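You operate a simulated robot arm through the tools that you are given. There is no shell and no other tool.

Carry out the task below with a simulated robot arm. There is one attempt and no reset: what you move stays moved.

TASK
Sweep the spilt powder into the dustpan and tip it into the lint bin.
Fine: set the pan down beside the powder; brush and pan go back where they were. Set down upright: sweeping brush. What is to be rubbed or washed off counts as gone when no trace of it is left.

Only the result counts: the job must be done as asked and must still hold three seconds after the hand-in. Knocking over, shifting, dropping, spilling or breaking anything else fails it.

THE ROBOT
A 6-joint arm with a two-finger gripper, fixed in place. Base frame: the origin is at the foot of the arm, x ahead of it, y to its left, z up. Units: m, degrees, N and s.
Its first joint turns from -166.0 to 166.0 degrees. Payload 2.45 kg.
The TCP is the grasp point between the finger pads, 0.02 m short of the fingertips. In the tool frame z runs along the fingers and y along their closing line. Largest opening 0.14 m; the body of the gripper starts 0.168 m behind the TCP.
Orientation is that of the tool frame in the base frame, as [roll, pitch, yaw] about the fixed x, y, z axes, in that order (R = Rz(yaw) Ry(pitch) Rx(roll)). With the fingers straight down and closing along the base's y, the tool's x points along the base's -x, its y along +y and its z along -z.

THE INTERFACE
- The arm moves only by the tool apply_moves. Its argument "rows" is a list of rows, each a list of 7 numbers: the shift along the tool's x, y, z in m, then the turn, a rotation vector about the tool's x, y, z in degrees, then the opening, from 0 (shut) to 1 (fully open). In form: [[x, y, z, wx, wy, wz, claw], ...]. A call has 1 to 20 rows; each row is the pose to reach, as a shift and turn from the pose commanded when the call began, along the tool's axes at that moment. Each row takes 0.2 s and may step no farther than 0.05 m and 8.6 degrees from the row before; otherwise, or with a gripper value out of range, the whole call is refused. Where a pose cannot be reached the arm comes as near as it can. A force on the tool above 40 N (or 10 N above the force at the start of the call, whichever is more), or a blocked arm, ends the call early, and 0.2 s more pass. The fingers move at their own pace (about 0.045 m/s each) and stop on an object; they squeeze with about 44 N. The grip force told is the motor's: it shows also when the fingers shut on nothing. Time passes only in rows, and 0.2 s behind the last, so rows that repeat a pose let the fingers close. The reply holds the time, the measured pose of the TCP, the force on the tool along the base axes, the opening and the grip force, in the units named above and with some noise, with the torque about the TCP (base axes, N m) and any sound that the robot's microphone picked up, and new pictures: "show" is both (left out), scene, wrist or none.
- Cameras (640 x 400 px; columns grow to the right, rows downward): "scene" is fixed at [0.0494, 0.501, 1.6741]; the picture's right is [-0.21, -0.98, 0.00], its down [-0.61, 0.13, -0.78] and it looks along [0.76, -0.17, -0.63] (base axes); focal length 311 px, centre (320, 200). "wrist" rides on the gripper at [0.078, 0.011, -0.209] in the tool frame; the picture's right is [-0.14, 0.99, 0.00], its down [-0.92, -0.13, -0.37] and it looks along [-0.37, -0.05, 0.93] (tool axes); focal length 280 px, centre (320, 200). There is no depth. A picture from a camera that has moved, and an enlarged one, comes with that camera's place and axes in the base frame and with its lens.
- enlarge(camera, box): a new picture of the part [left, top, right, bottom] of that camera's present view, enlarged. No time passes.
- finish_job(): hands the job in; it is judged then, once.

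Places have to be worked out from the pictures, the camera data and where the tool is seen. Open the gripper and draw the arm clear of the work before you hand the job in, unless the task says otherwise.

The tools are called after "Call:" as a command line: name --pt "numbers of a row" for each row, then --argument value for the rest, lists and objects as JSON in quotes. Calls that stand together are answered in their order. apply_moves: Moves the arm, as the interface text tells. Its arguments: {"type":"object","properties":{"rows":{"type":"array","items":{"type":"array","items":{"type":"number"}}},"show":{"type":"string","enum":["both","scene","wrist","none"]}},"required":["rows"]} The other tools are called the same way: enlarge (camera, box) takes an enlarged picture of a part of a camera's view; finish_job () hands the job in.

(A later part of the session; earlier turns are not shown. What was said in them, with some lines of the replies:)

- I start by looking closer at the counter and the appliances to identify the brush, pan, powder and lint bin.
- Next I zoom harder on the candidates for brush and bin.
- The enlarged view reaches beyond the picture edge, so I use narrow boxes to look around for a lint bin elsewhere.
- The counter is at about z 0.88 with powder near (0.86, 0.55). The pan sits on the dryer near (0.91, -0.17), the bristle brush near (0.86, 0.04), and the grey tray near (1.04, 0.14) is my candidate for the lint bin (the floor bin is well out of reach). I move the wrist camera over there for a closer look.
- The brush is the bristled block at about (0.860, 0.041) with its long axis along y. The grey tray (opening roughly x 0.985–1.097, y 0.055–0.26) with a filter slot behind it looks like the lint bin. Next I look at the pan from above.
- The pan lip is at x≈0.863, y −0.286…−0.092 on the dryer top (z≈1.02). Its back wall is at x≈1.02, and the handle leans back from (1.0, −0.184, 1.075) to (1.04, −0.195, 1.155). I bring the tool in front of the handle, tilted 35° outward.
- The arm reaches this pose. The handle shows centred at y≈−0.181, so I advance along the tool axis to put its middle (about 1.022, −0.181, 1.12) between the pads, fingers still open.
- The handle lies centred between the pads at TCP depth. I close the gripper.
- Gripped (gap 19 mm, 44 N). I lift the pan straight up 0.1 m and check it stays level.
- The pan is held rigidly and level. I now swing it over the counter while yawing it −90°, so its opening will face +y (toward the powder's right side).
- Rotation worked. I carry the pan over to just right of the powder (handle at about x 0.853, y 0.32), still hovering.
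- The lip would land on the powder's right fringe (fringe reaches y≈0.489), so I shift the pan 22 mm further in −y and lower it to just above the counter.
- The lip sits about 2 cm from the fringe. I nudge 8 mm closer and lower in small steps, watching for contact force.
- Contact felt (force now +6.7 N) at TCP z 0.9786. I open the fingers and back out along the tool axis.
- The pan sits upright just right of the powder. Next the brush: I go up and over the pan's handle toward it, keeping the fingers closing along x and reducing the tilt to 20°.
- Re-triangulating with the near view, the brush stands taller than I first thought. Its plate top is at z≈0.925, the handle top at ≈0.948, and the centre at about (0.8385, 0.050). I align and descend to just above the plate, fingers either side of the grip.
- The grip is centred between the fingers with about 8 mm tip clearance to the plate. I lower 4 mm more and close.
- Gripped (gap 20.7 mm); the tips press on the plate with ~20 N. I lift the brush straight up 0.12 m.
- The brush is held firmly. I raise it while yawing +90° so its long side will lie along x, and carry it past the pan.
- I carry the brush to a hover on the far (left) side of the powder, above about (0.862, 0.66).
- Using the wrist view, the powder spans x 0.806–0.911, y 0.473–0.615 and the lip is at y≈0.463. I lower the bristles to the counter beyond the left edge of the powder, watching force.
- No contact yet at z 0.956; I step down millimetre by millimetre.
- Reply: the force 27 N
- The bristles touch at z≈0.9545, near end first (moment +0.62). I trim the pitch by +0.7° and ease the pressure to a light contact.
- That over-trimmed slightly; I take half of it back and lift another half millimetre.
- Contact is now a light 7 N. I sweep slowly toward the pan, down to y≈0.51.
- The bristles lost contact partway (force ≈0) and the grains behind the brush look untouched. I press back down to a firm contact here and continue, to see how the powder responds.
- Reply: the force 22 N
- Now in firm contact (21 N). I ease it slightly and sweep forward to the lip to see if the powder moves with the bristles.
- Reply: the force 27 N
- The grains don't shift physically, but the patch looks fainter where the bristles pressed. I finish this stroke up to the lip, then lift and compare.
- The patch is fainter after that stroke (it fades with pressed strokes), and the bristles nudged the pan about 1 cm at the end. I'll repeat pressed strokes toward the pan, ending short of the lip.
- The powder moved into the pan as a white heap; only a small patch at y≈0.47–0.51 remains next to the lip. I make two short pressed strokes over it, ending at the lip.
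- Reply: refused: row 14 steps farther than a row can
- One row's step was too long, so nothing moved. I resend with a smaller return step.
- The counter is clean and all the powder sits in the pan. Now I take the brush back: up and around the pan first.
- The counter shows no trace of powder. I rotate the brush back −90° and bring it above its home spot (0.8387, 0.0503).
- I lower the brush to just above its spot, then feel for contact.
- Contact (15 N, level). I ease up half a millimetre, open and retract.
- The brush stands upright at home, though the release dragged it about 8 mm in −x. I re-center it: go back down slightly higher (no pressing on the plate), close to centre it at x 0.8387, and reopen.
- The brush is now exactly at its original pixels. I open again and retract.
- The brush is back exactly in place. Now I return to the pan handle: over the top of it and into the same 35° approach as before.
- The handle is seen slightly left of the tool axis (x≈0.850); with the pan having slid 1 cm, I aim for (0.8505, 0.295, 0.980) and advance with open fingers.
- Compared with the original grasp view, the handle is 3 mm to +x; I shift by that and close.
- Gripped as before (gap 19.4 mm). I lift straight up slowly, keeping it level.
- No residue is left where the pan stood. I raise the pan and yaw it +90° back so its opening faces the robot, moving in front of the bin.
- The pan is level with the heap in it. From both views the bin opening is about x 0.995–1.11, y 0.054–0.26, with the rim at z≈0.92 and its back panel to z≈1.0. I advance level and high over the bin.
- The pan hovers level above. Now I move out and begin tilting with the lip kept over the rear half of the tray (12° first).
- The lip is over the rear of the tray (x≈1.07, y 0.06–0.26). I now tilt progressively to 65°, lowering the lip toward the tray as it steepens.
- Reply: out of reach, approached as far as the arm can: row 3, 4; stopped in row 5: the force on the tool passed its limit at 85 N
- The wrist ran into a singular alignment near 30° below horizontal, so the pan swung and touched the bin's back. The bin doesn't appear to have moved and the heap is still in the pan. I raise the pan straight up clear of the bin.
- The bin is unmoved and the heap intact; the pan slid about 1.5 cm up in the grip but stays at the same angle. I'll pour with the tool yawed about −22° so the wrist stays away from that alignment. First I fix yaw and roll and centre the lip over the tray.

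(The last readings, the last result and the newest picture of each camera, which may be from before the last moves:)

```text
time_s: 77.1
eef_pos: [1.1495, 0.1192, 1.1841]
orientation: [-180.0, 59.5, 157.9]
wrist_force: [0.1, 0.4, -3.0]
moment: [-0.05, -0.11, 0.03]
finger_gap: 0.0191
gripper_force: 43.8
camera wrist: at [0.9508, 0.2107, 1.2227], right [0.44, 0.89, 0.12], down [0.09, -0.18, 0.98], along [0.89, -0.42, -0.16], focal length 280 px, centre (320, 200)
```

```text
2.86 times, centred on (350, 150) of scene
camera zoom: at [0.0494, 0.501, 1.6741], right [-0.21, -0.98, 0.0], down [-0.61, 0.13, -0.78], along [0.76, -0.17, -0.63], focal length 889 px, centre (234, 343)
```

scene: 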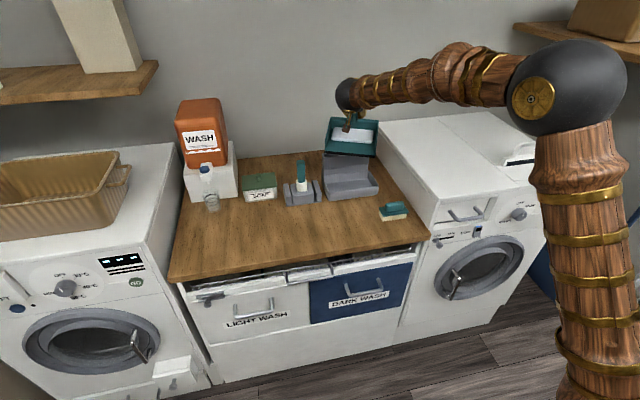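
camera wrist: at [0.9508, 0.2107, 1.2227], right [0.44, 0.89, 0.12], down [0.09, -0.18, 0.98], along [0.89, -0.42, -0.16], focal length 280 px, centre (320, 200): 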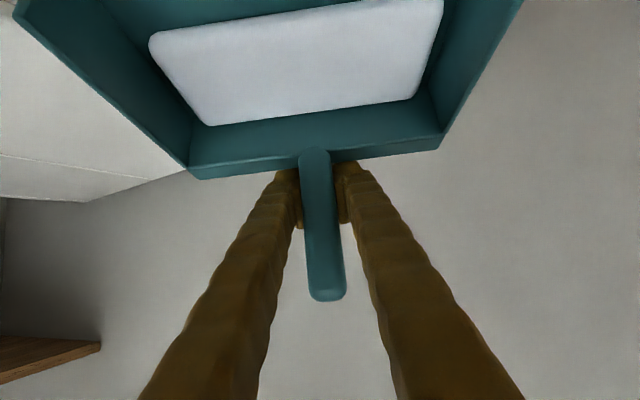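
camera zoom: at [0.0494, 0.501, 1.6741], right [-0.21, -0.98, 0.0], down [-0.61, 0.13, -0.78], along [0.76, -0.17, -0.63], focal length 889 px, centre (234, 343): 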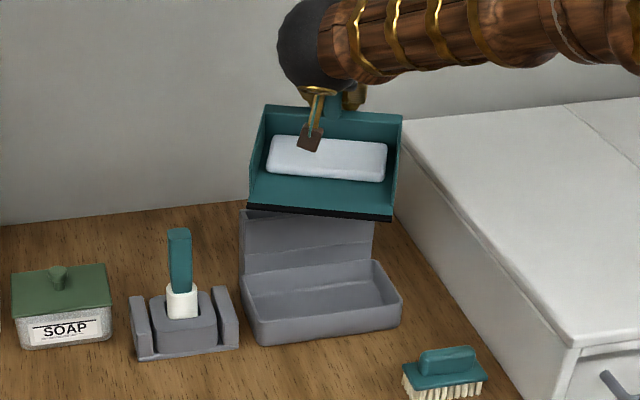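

Reach is fine here and the lip is over the tray. I tilt on to 45° in small steps.

Call:
apply_moves --pt "0.0074 0 -0.0111 0 -5.1 0 0" --pt "0.0149 0 -0.0221 0 -10.2 0 0" --pt "0.0223 0 -0.0332 0 -15.4 0 0" --pt "0.0297 0 -0.0443 0 -20.5 0 0" --pt "0.0297 0 -0.0443 0 -20.5 0 0"

Call:
enlarge --camera "scene" --box '[280, 80, 420, 220]'

```text
time_s: 78.3
eef_pos: [1.1018, 0.1399, 1.1813]
orientation: [180.0, 80.0, 157.9]
wrist_force: [0.2, -0.4, -2.8]
moment: [-0.02, -0.11, 0.01]
finger_gap: 0.0192
gripper_force: 43.9
camera wrist: at [0.9026, 0.232, 1.1401], right [0.39, 0.91, 0.14], down [-0.24, -0.04, 0.97], along [0.89, -0.41, 0.2], focal length 280 px, centre (320, 200)
```

scene: 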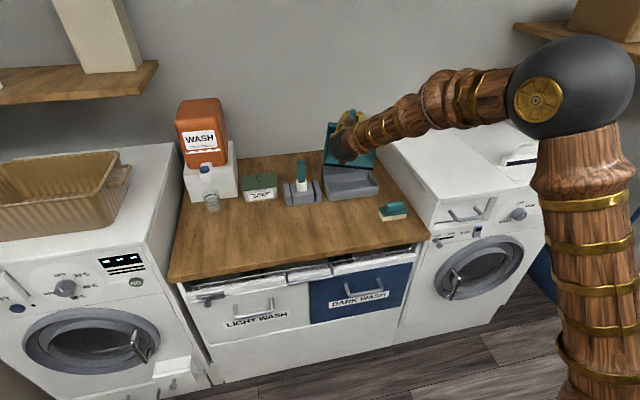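
wrist: 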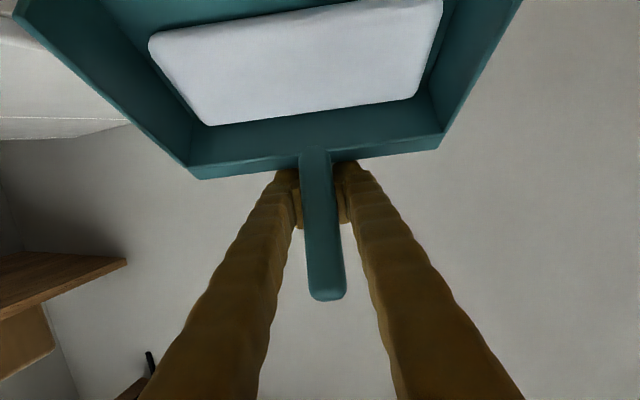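

```text
2.86 times, centred on (350, 150) of scene
camera zoom: at [0.0494, 0.501, 1.6741], right [-0.21, -0.98, 0.0], down [-0.61, 0.13, -0.78], along [0.76, -0.17, -0.63], focal length 889 px, centre (234, 343)
```

zoom: 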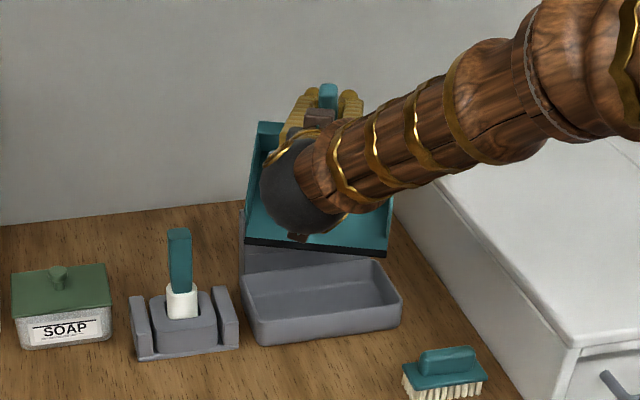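

Heap still rests in the pan at ~45°, lip over the tray. I continue to 65°, adding a little height for clearance.

Call:
apply_moves --pt "0.0054 -0.0004 -0.0145 0 -5 0 0" --pt "0.0109 -0.0009 -0.029 0 -10 0 0" --pt "0.0163 -0.0013 -0.0434 0 -15 0 0" --pt "0.0217 -0.0017 -0.0579 0 -20 0 0" --pt "0.0217 -0.0017 -0.0579 0 -20 0 0"

Call:
enlarge --camera "scene" --box '[280, 80, 420, 220]'

```text
time_s: 79.5
eef_pos: [1.0444, 0.1626, 1.1716]
orientation: [0.2, 80.1, -21.8]
wrist_force: [-0.1, 0.2, -3.2]
moment: [0.0, 0.0, 0.0]
finger_gap: 0.0193
gripper_force: 43.7
camera wrist: at [0.8707, 0.2435, 1.057], right [0.35, 0.93, 0.14], down [-0.53, 0.08, 0.84], along [0.77, -0.37, 0.52], focal length 280 px, centre (320, 200)
```

scene: 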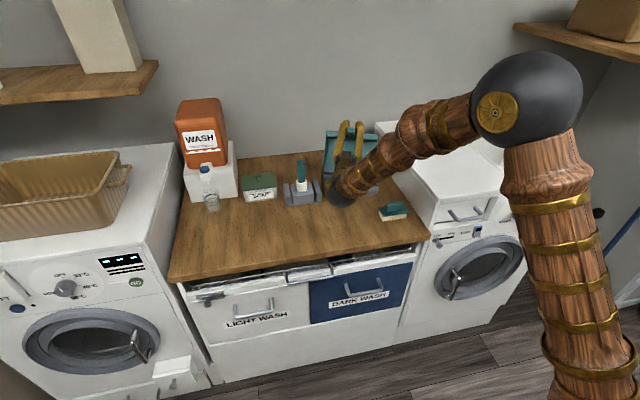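
wrist: 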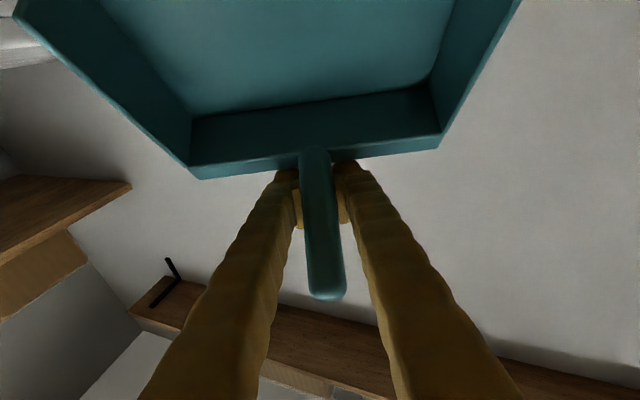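

```text
2.86 times, centred on (350, 150) of scene
camera zoom: at [0.0494, 0.501, 1.6741], right [-0.21, -0.98, 0.0], down [-0.61, 0.13, -0.78], along [0.76, -0.17, -0.63], focal length 889 px, centre (234, 343)
```

zoom: 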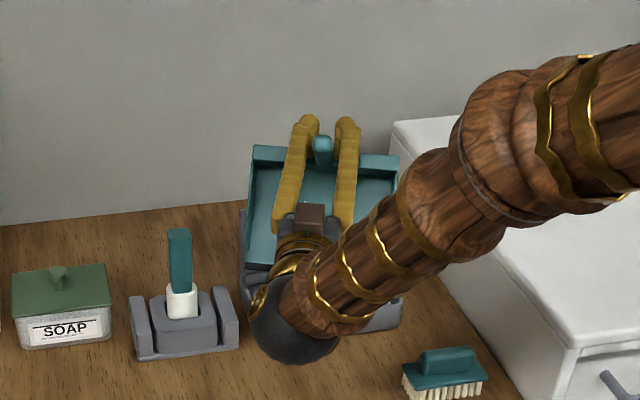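

The pan is empty; the heap has dropped. I hold a moment, then reverse the tilt the same way and look into the bin.

Call:
apply_moves --pt "0 0 0 0 0 0 0" --pt "0 0 0 0 0 0 0" --pt "-0.0001 0.0004 0.0155 0 5 0 0" --pt "-0.0003 0.0009 0.0309 0 10 0 0" --pt "-0.0004 0.0013 0.0464 0 15 0 0" --pt "-0.0005 0.0017 0.0618 0 20 0 0" --pt "0 0.001 0.0752 0 25 0 0" --pt "0.0005 0.0004 0.0885 0 30 0 0" --pt "0.0011 -0.0002 0.1019 0 35 0 0" --pt "0.0016 -0.0009 0.1152 0 40 0 0"

Call:
enlarge --camera "scene" --box '[280, 80, 420, 220]'

```text
time_s: 81.7
eef_pos: [1.1505, 0.1169, 1.1885]
orientation: [-179.9, 59.7, 157.9]
wrist_force: [-0.4, 0.4, -3.3]
moment: [-0.08, -0.14, -0.01]
finger_gap: 0.0192
gripper_force: 43.8
camera wrist: at [0.9502, 0.2087, 1.2251], right [0.44, 0.89, 0.12], down [0.09, -0.17, 0.98], along [0.9, -0.42, -0.15], focal length 280 px, centre (320, 200)
```

scene: 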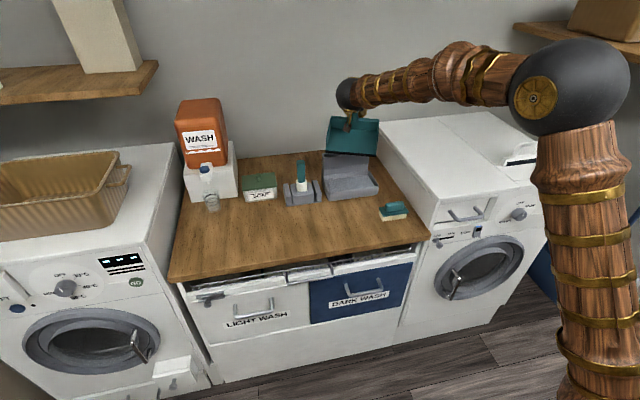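
wrist: 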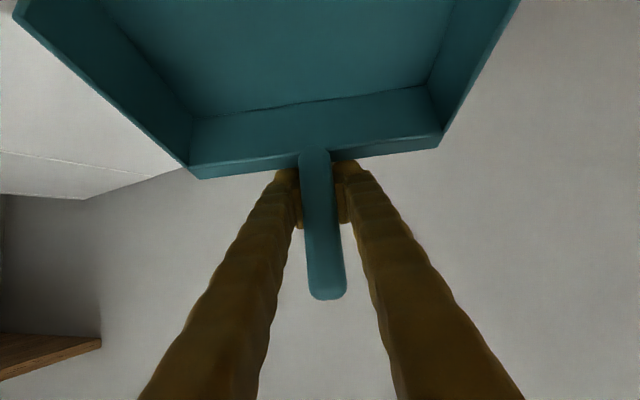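

```text
2.86 times, centred on (350, 150) of scene
camera zoom: at [0.0494, 0.501, 1.6741], right [-0.21, -0.98, 0.0], down [-0.61, 0.13, -0.78], along [0.76, -0.17, -0.63], focal length 889 px, centre (234, 343)
```

zoom: 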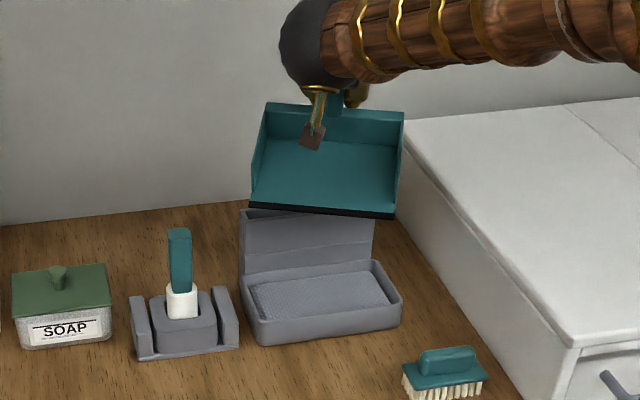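

The bin now holds a soft-looking heap that was not there before, and the pan is empty. I raise the pan and level it again before returning it to the dryer.

Call:
apply_moves --pt "-0.0071 -0.0106 -0.0241 0 4.94 0 0" --pt "-0.0142 -0.0213 -0.0483 0 9.88 0 0" --pt "-0.0212 -0.0319 -0.0724 0 14.82 0 0" --pt "-0.0283 -0.0426 -0.0966 0 19.76 0 0" --pt "-0.0354 -0.0532 -0.1207 0 24.7 0 0" --pt "-0.0354 -0.0532 -0.1207 0 24.7 0 0"

Call:
enlarge --camera "scene" --box '[290, 150, 400, 220]'

```text
time_s: 83.1
eef_pos: [1.0494, 0.101, 1.2803]
orientation: [-179.9, 35.2, 157.9]
wrist_force: [1.1, 0.0, -3.2]
moment: [-0.06, -0.2, 0.01]
finger_gap: 0.0193
gripper_force: 44.1
camera wrist: at [0.8831, 0.1782, 1.406], right [0.48, 0.88, 0.08], down [0.45, -0.32, 0.83], along [0.75, -0.36, -0.55], focal length 280 px, centre (320, 200)
```

scene: 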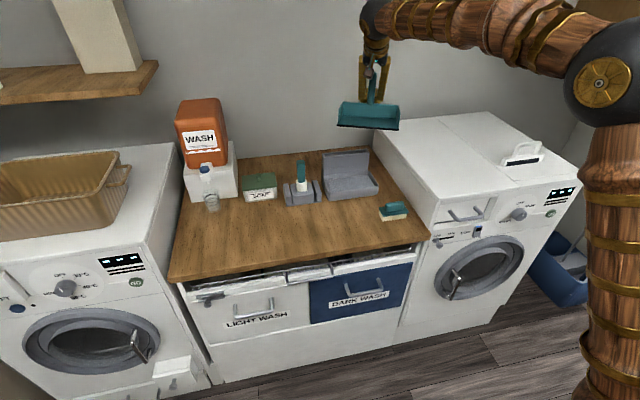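
wrist: 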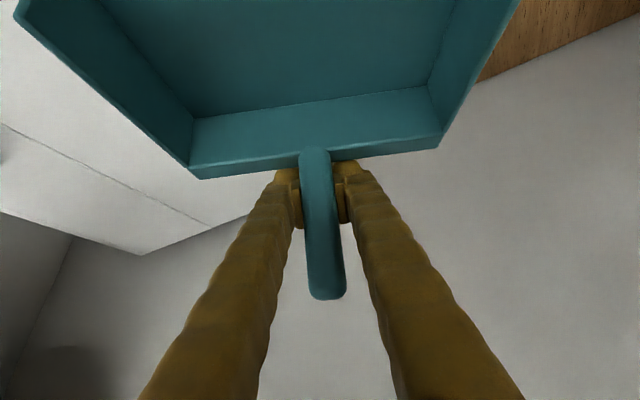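

```text
5.71 times, centred on (345, 185) of scene
camera zoom: at [0.0494, 0.501, 1.6741], right [-0.21, -0.98, 0.0], down [-0.61, 0.13, -0.78], along [0.76, -0.17, -0.63], focal length 1778 px, centre (177, 286)
```

zoom: 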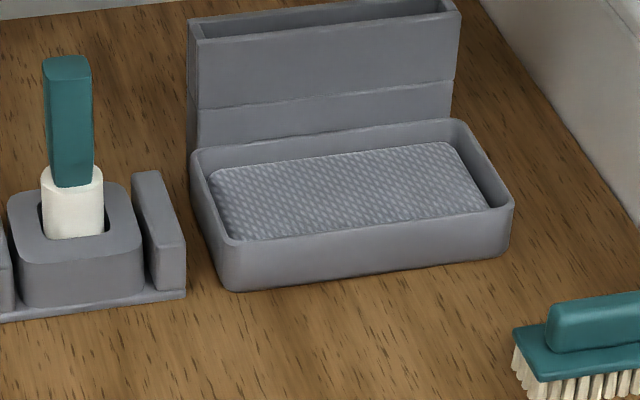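

The bin clearly holds the load and the counter around it is clean. I carry the pan level over to above its home spot on the dryer, undoing the yaw.

Call:
apply_moves --pt "-0.0053 -0.0345 0.0083 -1.585 0 -2.263 0" --pt "-0.0105 -0.069 0.0165 -3.17 0 -4.526 0" --pt "-0.0158 -0.1035 0.0248 -4.755 0 -6.789 0" --pt "-0.021 -0.138 0.033 -6.34 0 -9.052 0" --pt "-0.0263 -0.1725 0.0413 -7.925 0 -11.315 0" --pt "-0.0315 -0.207 0.0495 -9.51 0 -13.578 0" --pt "-0.0368 -0.2415 0.0578 -11.095 0 -15.841 0" --pt "-0.042 -0.276 0.066 -12.68 0 -18.104 0" --pt "-0.042 -0.276 0.066 -12.68 0 -18.104 0"

Call:
enlarge --camera "scene" --box '[390, 80, 510, 190]'

```text
time_s: 85.1
eef_pos: [1.0136, -0.1824, 1.2511]
orientation: [-179.9, 35.2, -180.0]
wrist_force: [-1.1, -0.1, -2.4]
moment: [0.01, -0.19, -0.01]
finger_gap: 0.0192
gripper_force: 43.8
camera wrist: at [0.8297, -0.1724, 1.3772], right [0.11, 0.99, 0.08], down [0.54, -0.13, 0.83], along [0.83, -0.05, -0.55], focal length 280 px, centre (320, 200)
```

scene: 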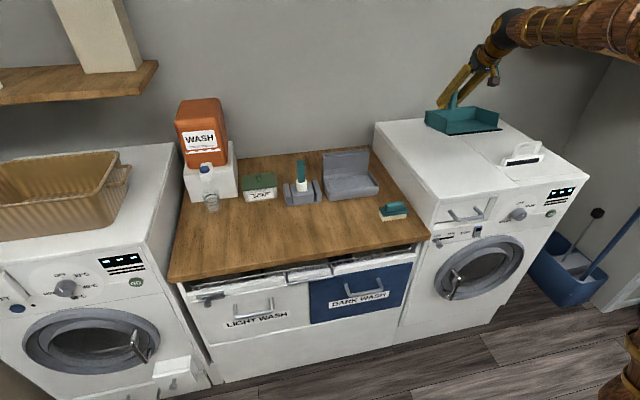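
wrist: 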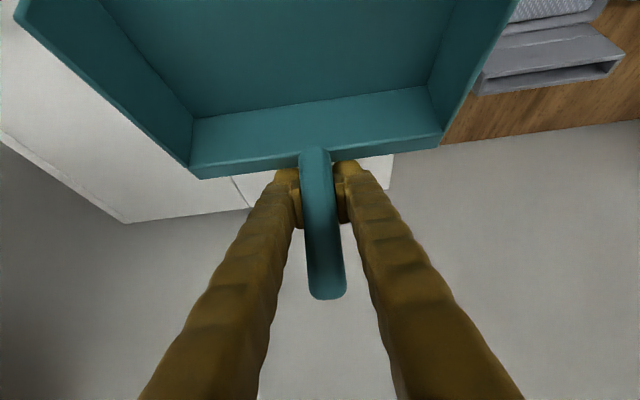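

```text
3.64 times, centred on (450, 135) of scene
camera zoom: at [0.0494, 0.501, 1.6741], right [-0.21, -0.98, 0.0], down [-0.61, 0.13, -0.78], along [0.76, -0.17, -0.63], focal length 1131 px, centre (-153, 436)
```

zoom: 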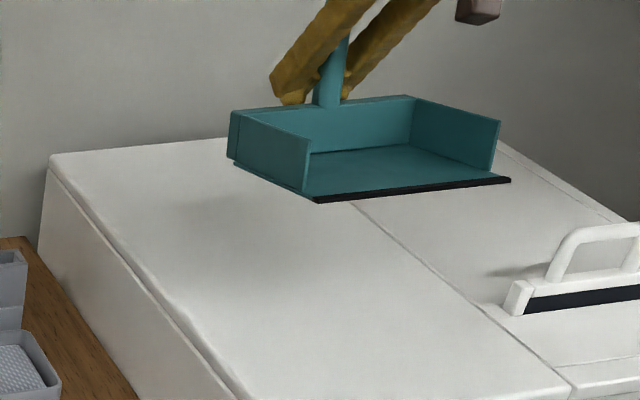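

Compared with the first lift, the pan is now about 14° nose-up in the grip (from the bump). I tilt the tool down 14° to level it and lower toward the dryer.

Call:
apply_moves --pt "0.0088 0 0.0146 0 -4.67 0 0" --pt "0.0177 0 0.0291 0 -9.33 0 0" --pt "0.0265 0 0.0437 0 -14 0 0" --pt "0.0265 0 0.0437 0 -14 0 0"

Call:
enlarge --camera "scene" --box '[400, 110, 500, 190]'

```text
time_s: 86.1
eef_pos: [1.0166, -0.1813, 1.2002]
orientation: [-180.0, 49.2, -179.8]
wrist_force: [0.2, -0.2, -2.7]
moment: [-0.05, -0.14, 0.02]
finger_gap: 0.0191
gripper_force: 44.7
camera wrist: at [0.8077, -0.1715, 1.2765], right [0.09, 0.99, 0.1], down [0.32, -0.13, 0.94], along [0.94, -0.05, -0.33], focal length 280 px, centre (320, 200)
```

scene: 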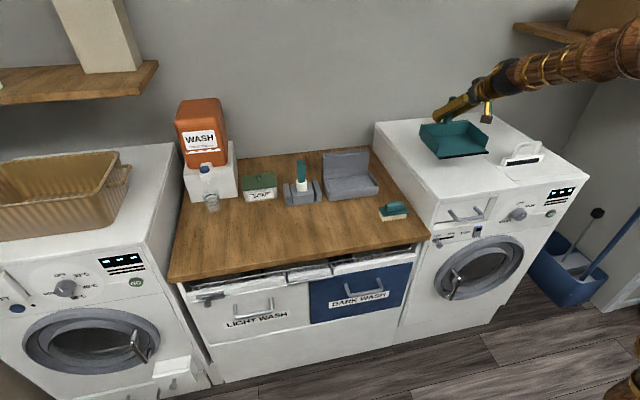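
wrist: 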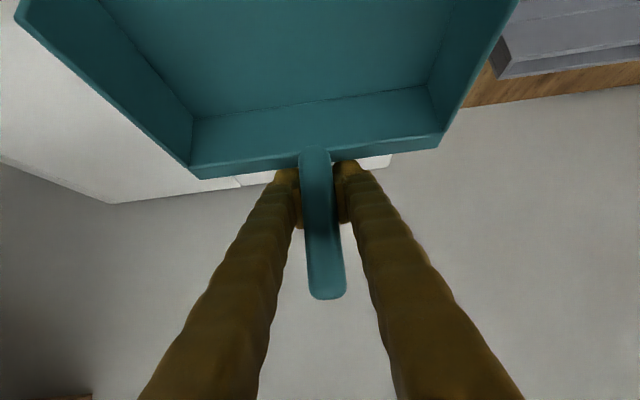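

```text
5.00 times, centred on (450, 150) of scene
camera zoom: at [0.0494, 0.501, 1.6741], right [-0.21, -0.98, 0.0], down [-0.61, 0.13, -0.78], along [0.76, -0.17, -0.63], focal length 1556 px, centre (-330, 450)
```

zoom: 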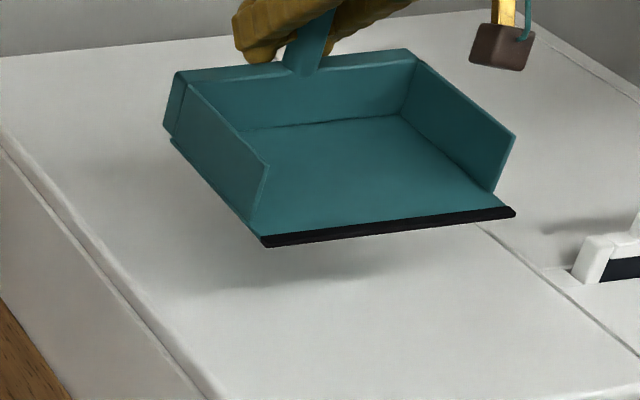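

The pan is level again. I lower it to about 1.5 cm above the dryer top and compare with the original picture.

Call:
apply_moves --pt "0.0189 -0.0013 0.0189 0 0 0 0" --pt "0.0378 -0.0027 0.0379 0 0 0 0" --pt "0.0567 -0.004 0.0568 0 0 0 0" --pt "0.0567 -0.004 0.0568 0 0 0 0" --show "scene"

Call:
enlarge --camera "scene" --box '[400, 110, 500, 190]'

```text
time_s: 87.1
eef_pos: [1.0226, -0.1848, 1.1195]
orientation: [-179.9, 49.1, -179.9]
wrist_force: [1.2, -0.5, -2.5]
moment: [0.01, -0.17, -0.02]
finger_gap: 0.0193
gripper_force: 43.8
```

scene: 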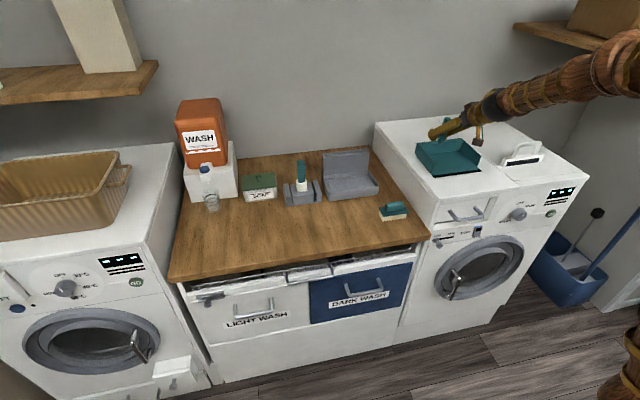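

```text
5.00 times, centred on (450, 150) of scene
camera zoom: at [0.0494, 0.501, 1.6741], right [-0.21, -0.98, 0.0], down [-0.61, 0.13, -0.78], along [0.76, -0.17, -0.63], focal length 1556 px, centre (-330, 450)
```

zoom: 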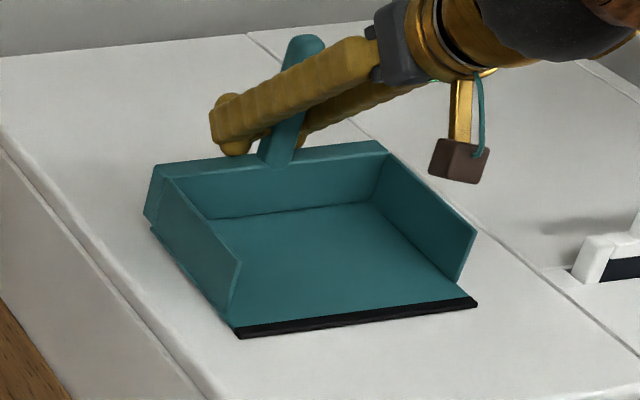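

It's nearly coincident with the original picture, just ~1 cm high and 2° nose-down. I correct the pitch and lower toward contact.

Call:
apply_moves --pt "0.003 -0.0005 0.0039 0 1 0 0" --pt "0.0059 -0.001 0.0077 0 2 0 0" --pt "0.0059 -0.001 0.0077 0 2 0 0" --show "none"

Call:
apply_moves --pt "0.0008 0 0.0007 0 0 0 0" --pt "0.0015 0 0.0014 0 0 0 0" --pt "0.0015 0 0.0014 0 0 0 0" --show "none"

Call:
enlarge --camera "scene" --box '[400, 110, 500, 190]'

```text
time_s: 87.9
eef_pos: [1.0252, -0.1864, 1.1104]
orientation: [-180.0, 47.2, -179.9]
wrist_force: [3.7, 2.5, 8.2]
moment: [0.07, -0.13, -0.06]
finger_gap: 0.0193
gripper_force: 43.9
```

```text
time_s: 88.7
eef_pos: [1.0251, -0.1868, 1.1096]
orientation: [-180.0, 47.3, -179.9]
wrist_force: [9.7, 10.0, 35.9]
moment: [0.14, 0.4, -0.2]
finger_gap: 0.0196
gripper_force: 43.9
```

```text
5.00 times, centred on (450, 150) of scene
camera zoom: at [0.0494, 0.501, 1.6741], right [-0.21, -0.98, 0.0], down [-0.61, 0.13, -0.78], along [0.76, -0.17, -0.63], focal length 1556 px, centre (-330, 450)
```

zoom: 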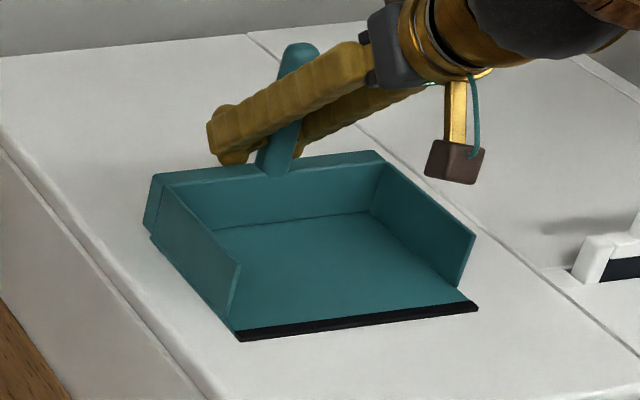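

The pan is touching down, but about 6 mm too far in +x. I lift slightly, shift −6 mm in x and set it back with light contact.

Call:
apply_moves --pt "-0.0022 0 -0.002 0 0 0 0" --pt "0.0019 0 -0.0064 0 0 0 0" --pt "0.0032 0 -0.0052 0 0 0 0" --pt "0.0032 0 -0.0052 0 0 0 0" --show "none"

Call:
enlarge --camera "scene" --box '[400, 110, 500, 190]'

```text
time_s: 89.7
eef_pos: [1.0183, -0.187, 1.1086]
orientation: [-179.8, 47.3, -179.9]
wrist_force: [-4.8, -7.0, 19.3]
moment: [-0.01, 0.76, 0.13]
finger_gap: 0.0191
gripper_force: 44.1
```

```text
5.00 times, centred on (450, 150) of scene
camera zoom: at [0.0494, 0.501, 1.6741], right [-0.21, -0.98, 0.0], down [-0.61, 0.13, -0.78], along [0.76, -0.17, -0.63], focal length 1556 px, centre (-330, 450)
```

zoom: 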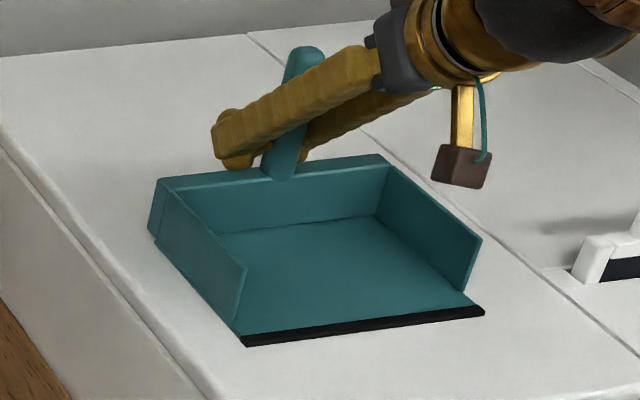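

Depth now matches; it is 5 mm too far in −y. I correct that, settle with lighter contact, and release.

Call:
apply_moves --pt "-0.0022 0 -0.002 0 0 0 0" --pt "-0.0022 0.0055 -0.002 0 0 0 0" --pt "-0.0006 0.0055 -0.0006 0 0 0 0" --pt "-0.0006 0.0055 -0.0006 0 0 0 0" --show "none"

Call:
enlarge --camera "scene" --box '[400, 110, 500, 190]'

```text
time_s: 90.7
eef_pos: [1.0179, -0.1819, 1.1086]
orientation: [-179.9, 47.2, -179.9]
wrist_force: [-0.5, 0.3, -3.3]
moment: [0.03, -0.18, 0.01]
finger_gap: 0.0192
gripper_force: 44.6
```

```text
5.00 times, centred on (450, 150) of scene
camera zoom: at [0.0494, 0.501, 1.6741], right [-0.21, -0.98, 0.0], down [-0.61, 0.13, -0.78], along [0.76, -0.17, -0.63], focal length 1556 px, centre (-330, 450)
```

zoom: 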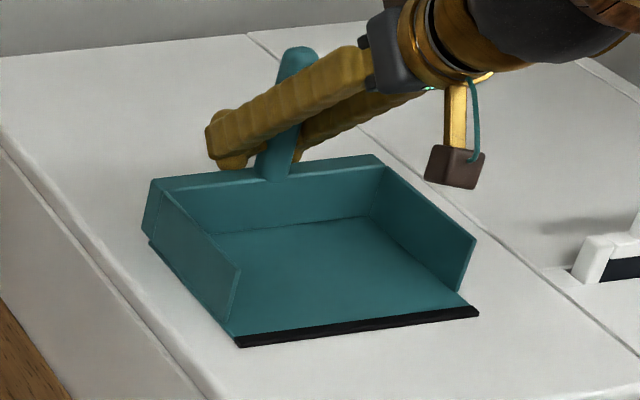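

It now matches the original picture, hovering under a millimetre. I settle it, open, and back out along the tool axis.

Call:
apply_moves --pt "0.0006 0 0.0006 0 0 0 0" --pt "0.0006 0 0.0006 0 0 0 0.5" --pt "0.0006 0 0.0006 0 0 0 0.5" --pt "0.0006 0 0.0006 0 0 0 0.5" --pt "0.0006 0 0.0006 0 0 0 0.5" --pt "0.0006 0 -0.02 0 0 0 0.5" --pt "0.0006 0 -0.06 0 0 0 0.5" --pt "0.0006 0 -0.1 0 0 0 0.5" --pt "0.0006 0 -0.14 0 0 0 0.5"

Call:
enlarge --camera "scene" --box '[400, 110, 500, 190]'

```text
time_s: 92.7
eef_pos: [0.914, -0.1796, 1.2047]
orientation: [-179.9, 47.0, -179.8]
wrist_force: [-0.4, -0.1, -0.7]
moment: [0.03, -0.03, 0.0]
finger_gap: 0.0701
gripper_force: 0.1
camera wrist: at [0.7079, -0.1714, 1.288], right [0.09, 0.99, 0.1], down [0.36, -0.13, 0.93], along [0.93, -0.05, -0.36], focal length 280 px, centre (320, 200)
```

scene: 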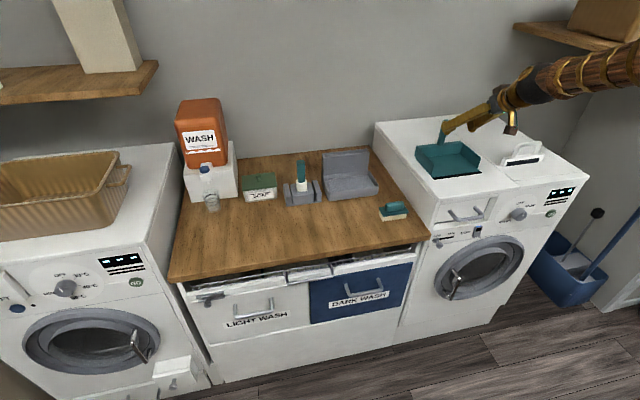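
wrist: 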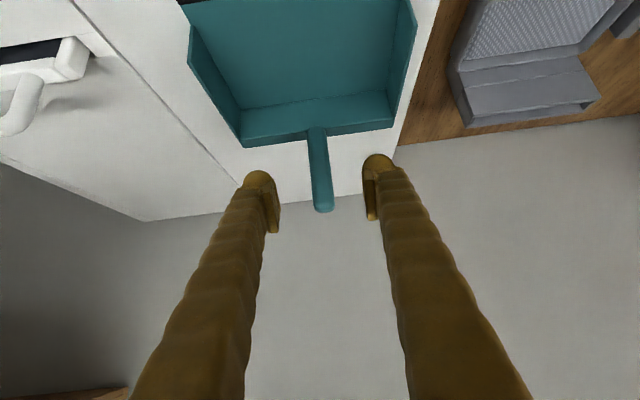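

```text
5.00 times, centred on (450, 150) of scene
camera zoom: at [0.0494, 0.501, 1.6741], right [-0.21, -0.98, 0.0], down [-0.61, 0.13, -0.78], along [0.76, -0.17, -0.63], focal length 1556 px, centre (-330, 450)
```

zoom: 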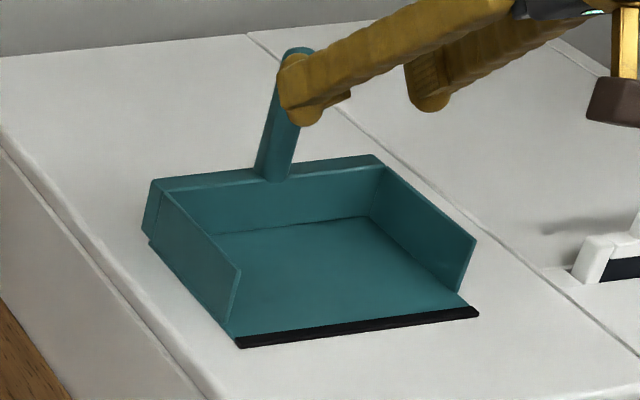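

The pan is back in place, matching the first picture. I withdraw the arm up and away with the gripper opening and take a final look around.

Call:
apply_moves --pt "0.0095 0.0 -0.0322 0 2 0 0.6" --pt "0.019 0.02 -0.0643 0 8 0 0.7" --pt "0.0285 0.04 -0.0965 0 14 0 0.8" --pt "0.038 0.06 -0.1287 0 20 0 1" --pt "0.0475 0.08 -0.1609 0 26 0 1" --pt "0.057 0.1 -0.193 0 32 0 1" --pt "0.0664 0.12 -0.2252 0 37 0 1" --pt "0.0759 0.13 -0.2574 0 42 0 1" --pt "0.0854 0.14 -0.2895 0 47 0 1" --pt "0.0949 0.15 -0.3217 0 47 0 1" --pt "0.0949 0.15 -0.3217 0 47 0 1"

Call:
enlarge --camera "scene" --box '[170, 130, 430, 290]'

Call:
enlarge --camera "scene" --box '[200, 200, 300, 260]'

Call:
enlarge --camera "scene" --box '[370, 185, 420, 230]'

Call:
enlarge --camera "scene" --box '[370, 100, 610, 250]'

```text
time_s: 95.1
eef_pos: [0.6147, -0.0318, 1.3539]
orientation: [-179.9, 0.0, -179.9]
wrist_force: [0.3, 0.1, -0.2]
moment: [-0.01, 0.03, -0.06]
finger_gap: 0.14
gripper_force: 0.2
camera wrist: at [0.5353, -0.0208, 1.5628], right [0.14, 0.99, 0.0], down [0.92, -0.13, 0.37], along [0.37, -0.05, -0.93], focal length 280 px, centre (320, 200)
```

scene: 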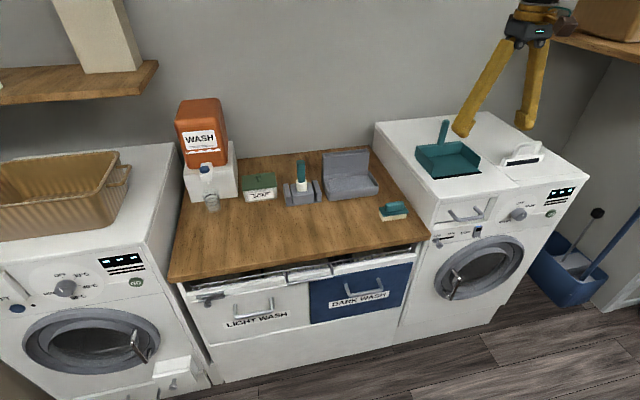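
wrist: 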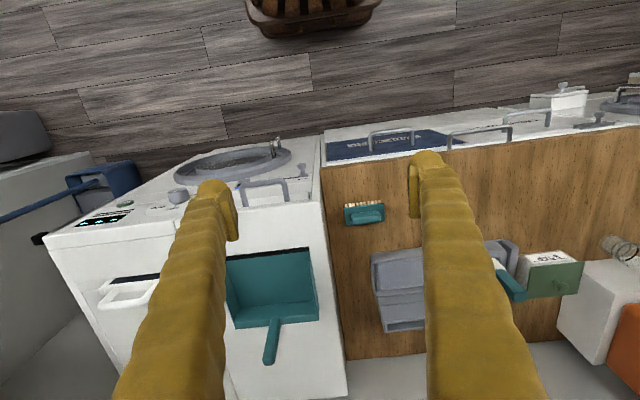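

```text
2.46 times, centred on (300, 210) of scene
camera zoom: at [0.0494, 0.501, 1.6741], right [-0.21, -0.98, 0.0], down [-0.61, 0.13, -0.78], along [0.76, -0.17, -0.63], focal length 766 px, centre (369, 175)
```

zoom: 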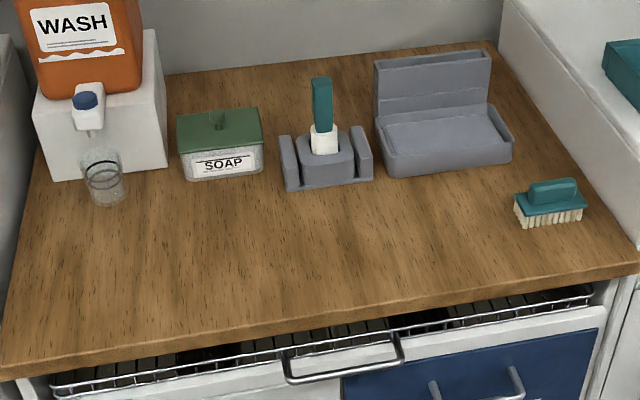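

```text
6.40 times, centred on (250, 230) of scene
camera zoom: at [0.0494, 0.501, 1.6741], right [-0.21, -0.98, 0.0], down [-0.61, 0.13, -0.78], along [0.76, -0.17, -0.63], focal length 1991 px, centre (768, 8)
```

zoom: 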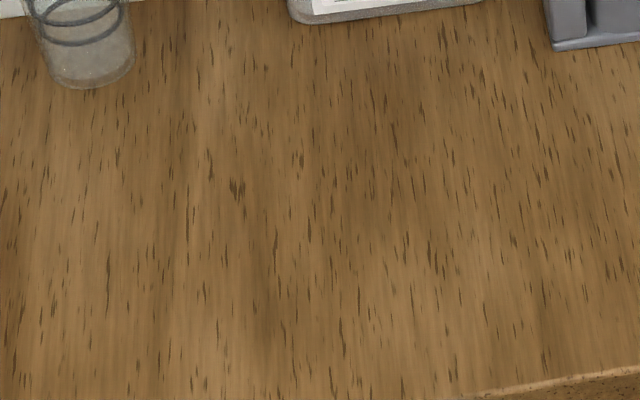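

```text
8.89 times, centred on (395, 208) of scene
camera zoom: at [0.0494, 0.501, 1.6741], right [-0.21, -0.98, 0.0], down [-0.61, 0.13, -0.78], along [0.76, -0.17, -0.63], focal length 2766 px, centre (-347, 133)
```

zoom: 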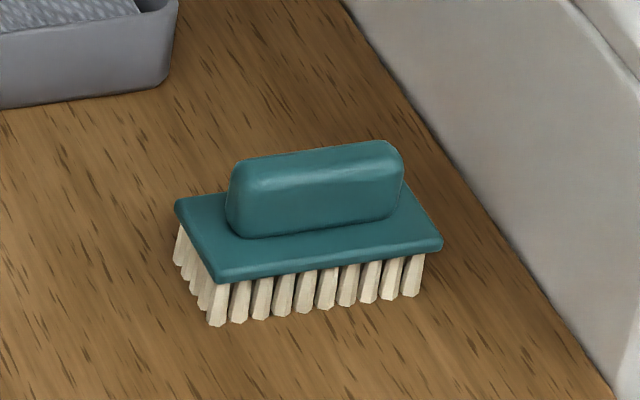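

```text
2.67 times, centred on (490, 175) of scene
camera zoom: at [0.0494, 0.501, 1.6741], right [-0.21, -0.98, 0.0], down [-0.61, 0.13, -0.78], along [0.76, -0.17, -0.63], focal length 830 px, centre (-133, 267)
```

zoom: 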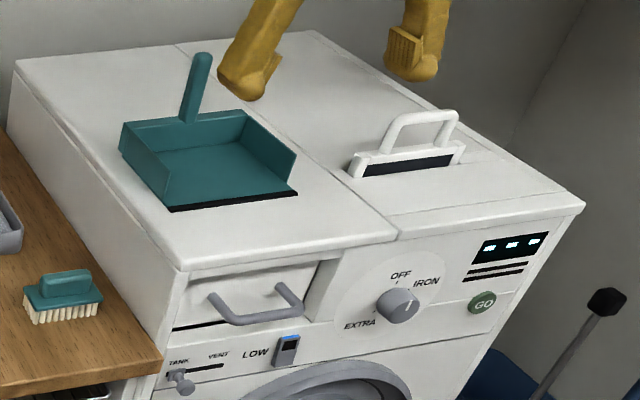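

The counter is clean, the bin holds the sweepings, the brush stands upright at its spot and the pan is back on the dryer. Nothing else has moved, and the arm is clear with the gripper open, so I hand in the job.

Call:
finish_job

```text
The job is handed in.
```

I swept the powder into the dustpan and tipped it into the grey tray on the counter. The final pictures show no trace of powder on the counter. The job is handed in, but I haven't seen the judge's result.

- **Lint bin:** nothing in the room is labelled "lint bin". I took it to be the grey tray with the filter slot, because the only other bin I saw is on the floor and well out of reach. If the floor bin was meant, this part is wrong.
- **Brush and pan:** both are back where they started, matched against the first pictures, and the brush is standing upright on its bristles.
- **One bump:** on the first try at pouring, the wrist ran into an awkward angle and the pan knocked something, most likely the back of the tray, with a force of 85 N. As far as the pictures show, the tray did not move and nothing spilt. I then poured from a different angle.
- **Arm:** it is drawn clear with the gripper open, and nothing else in the pictures has shifted.
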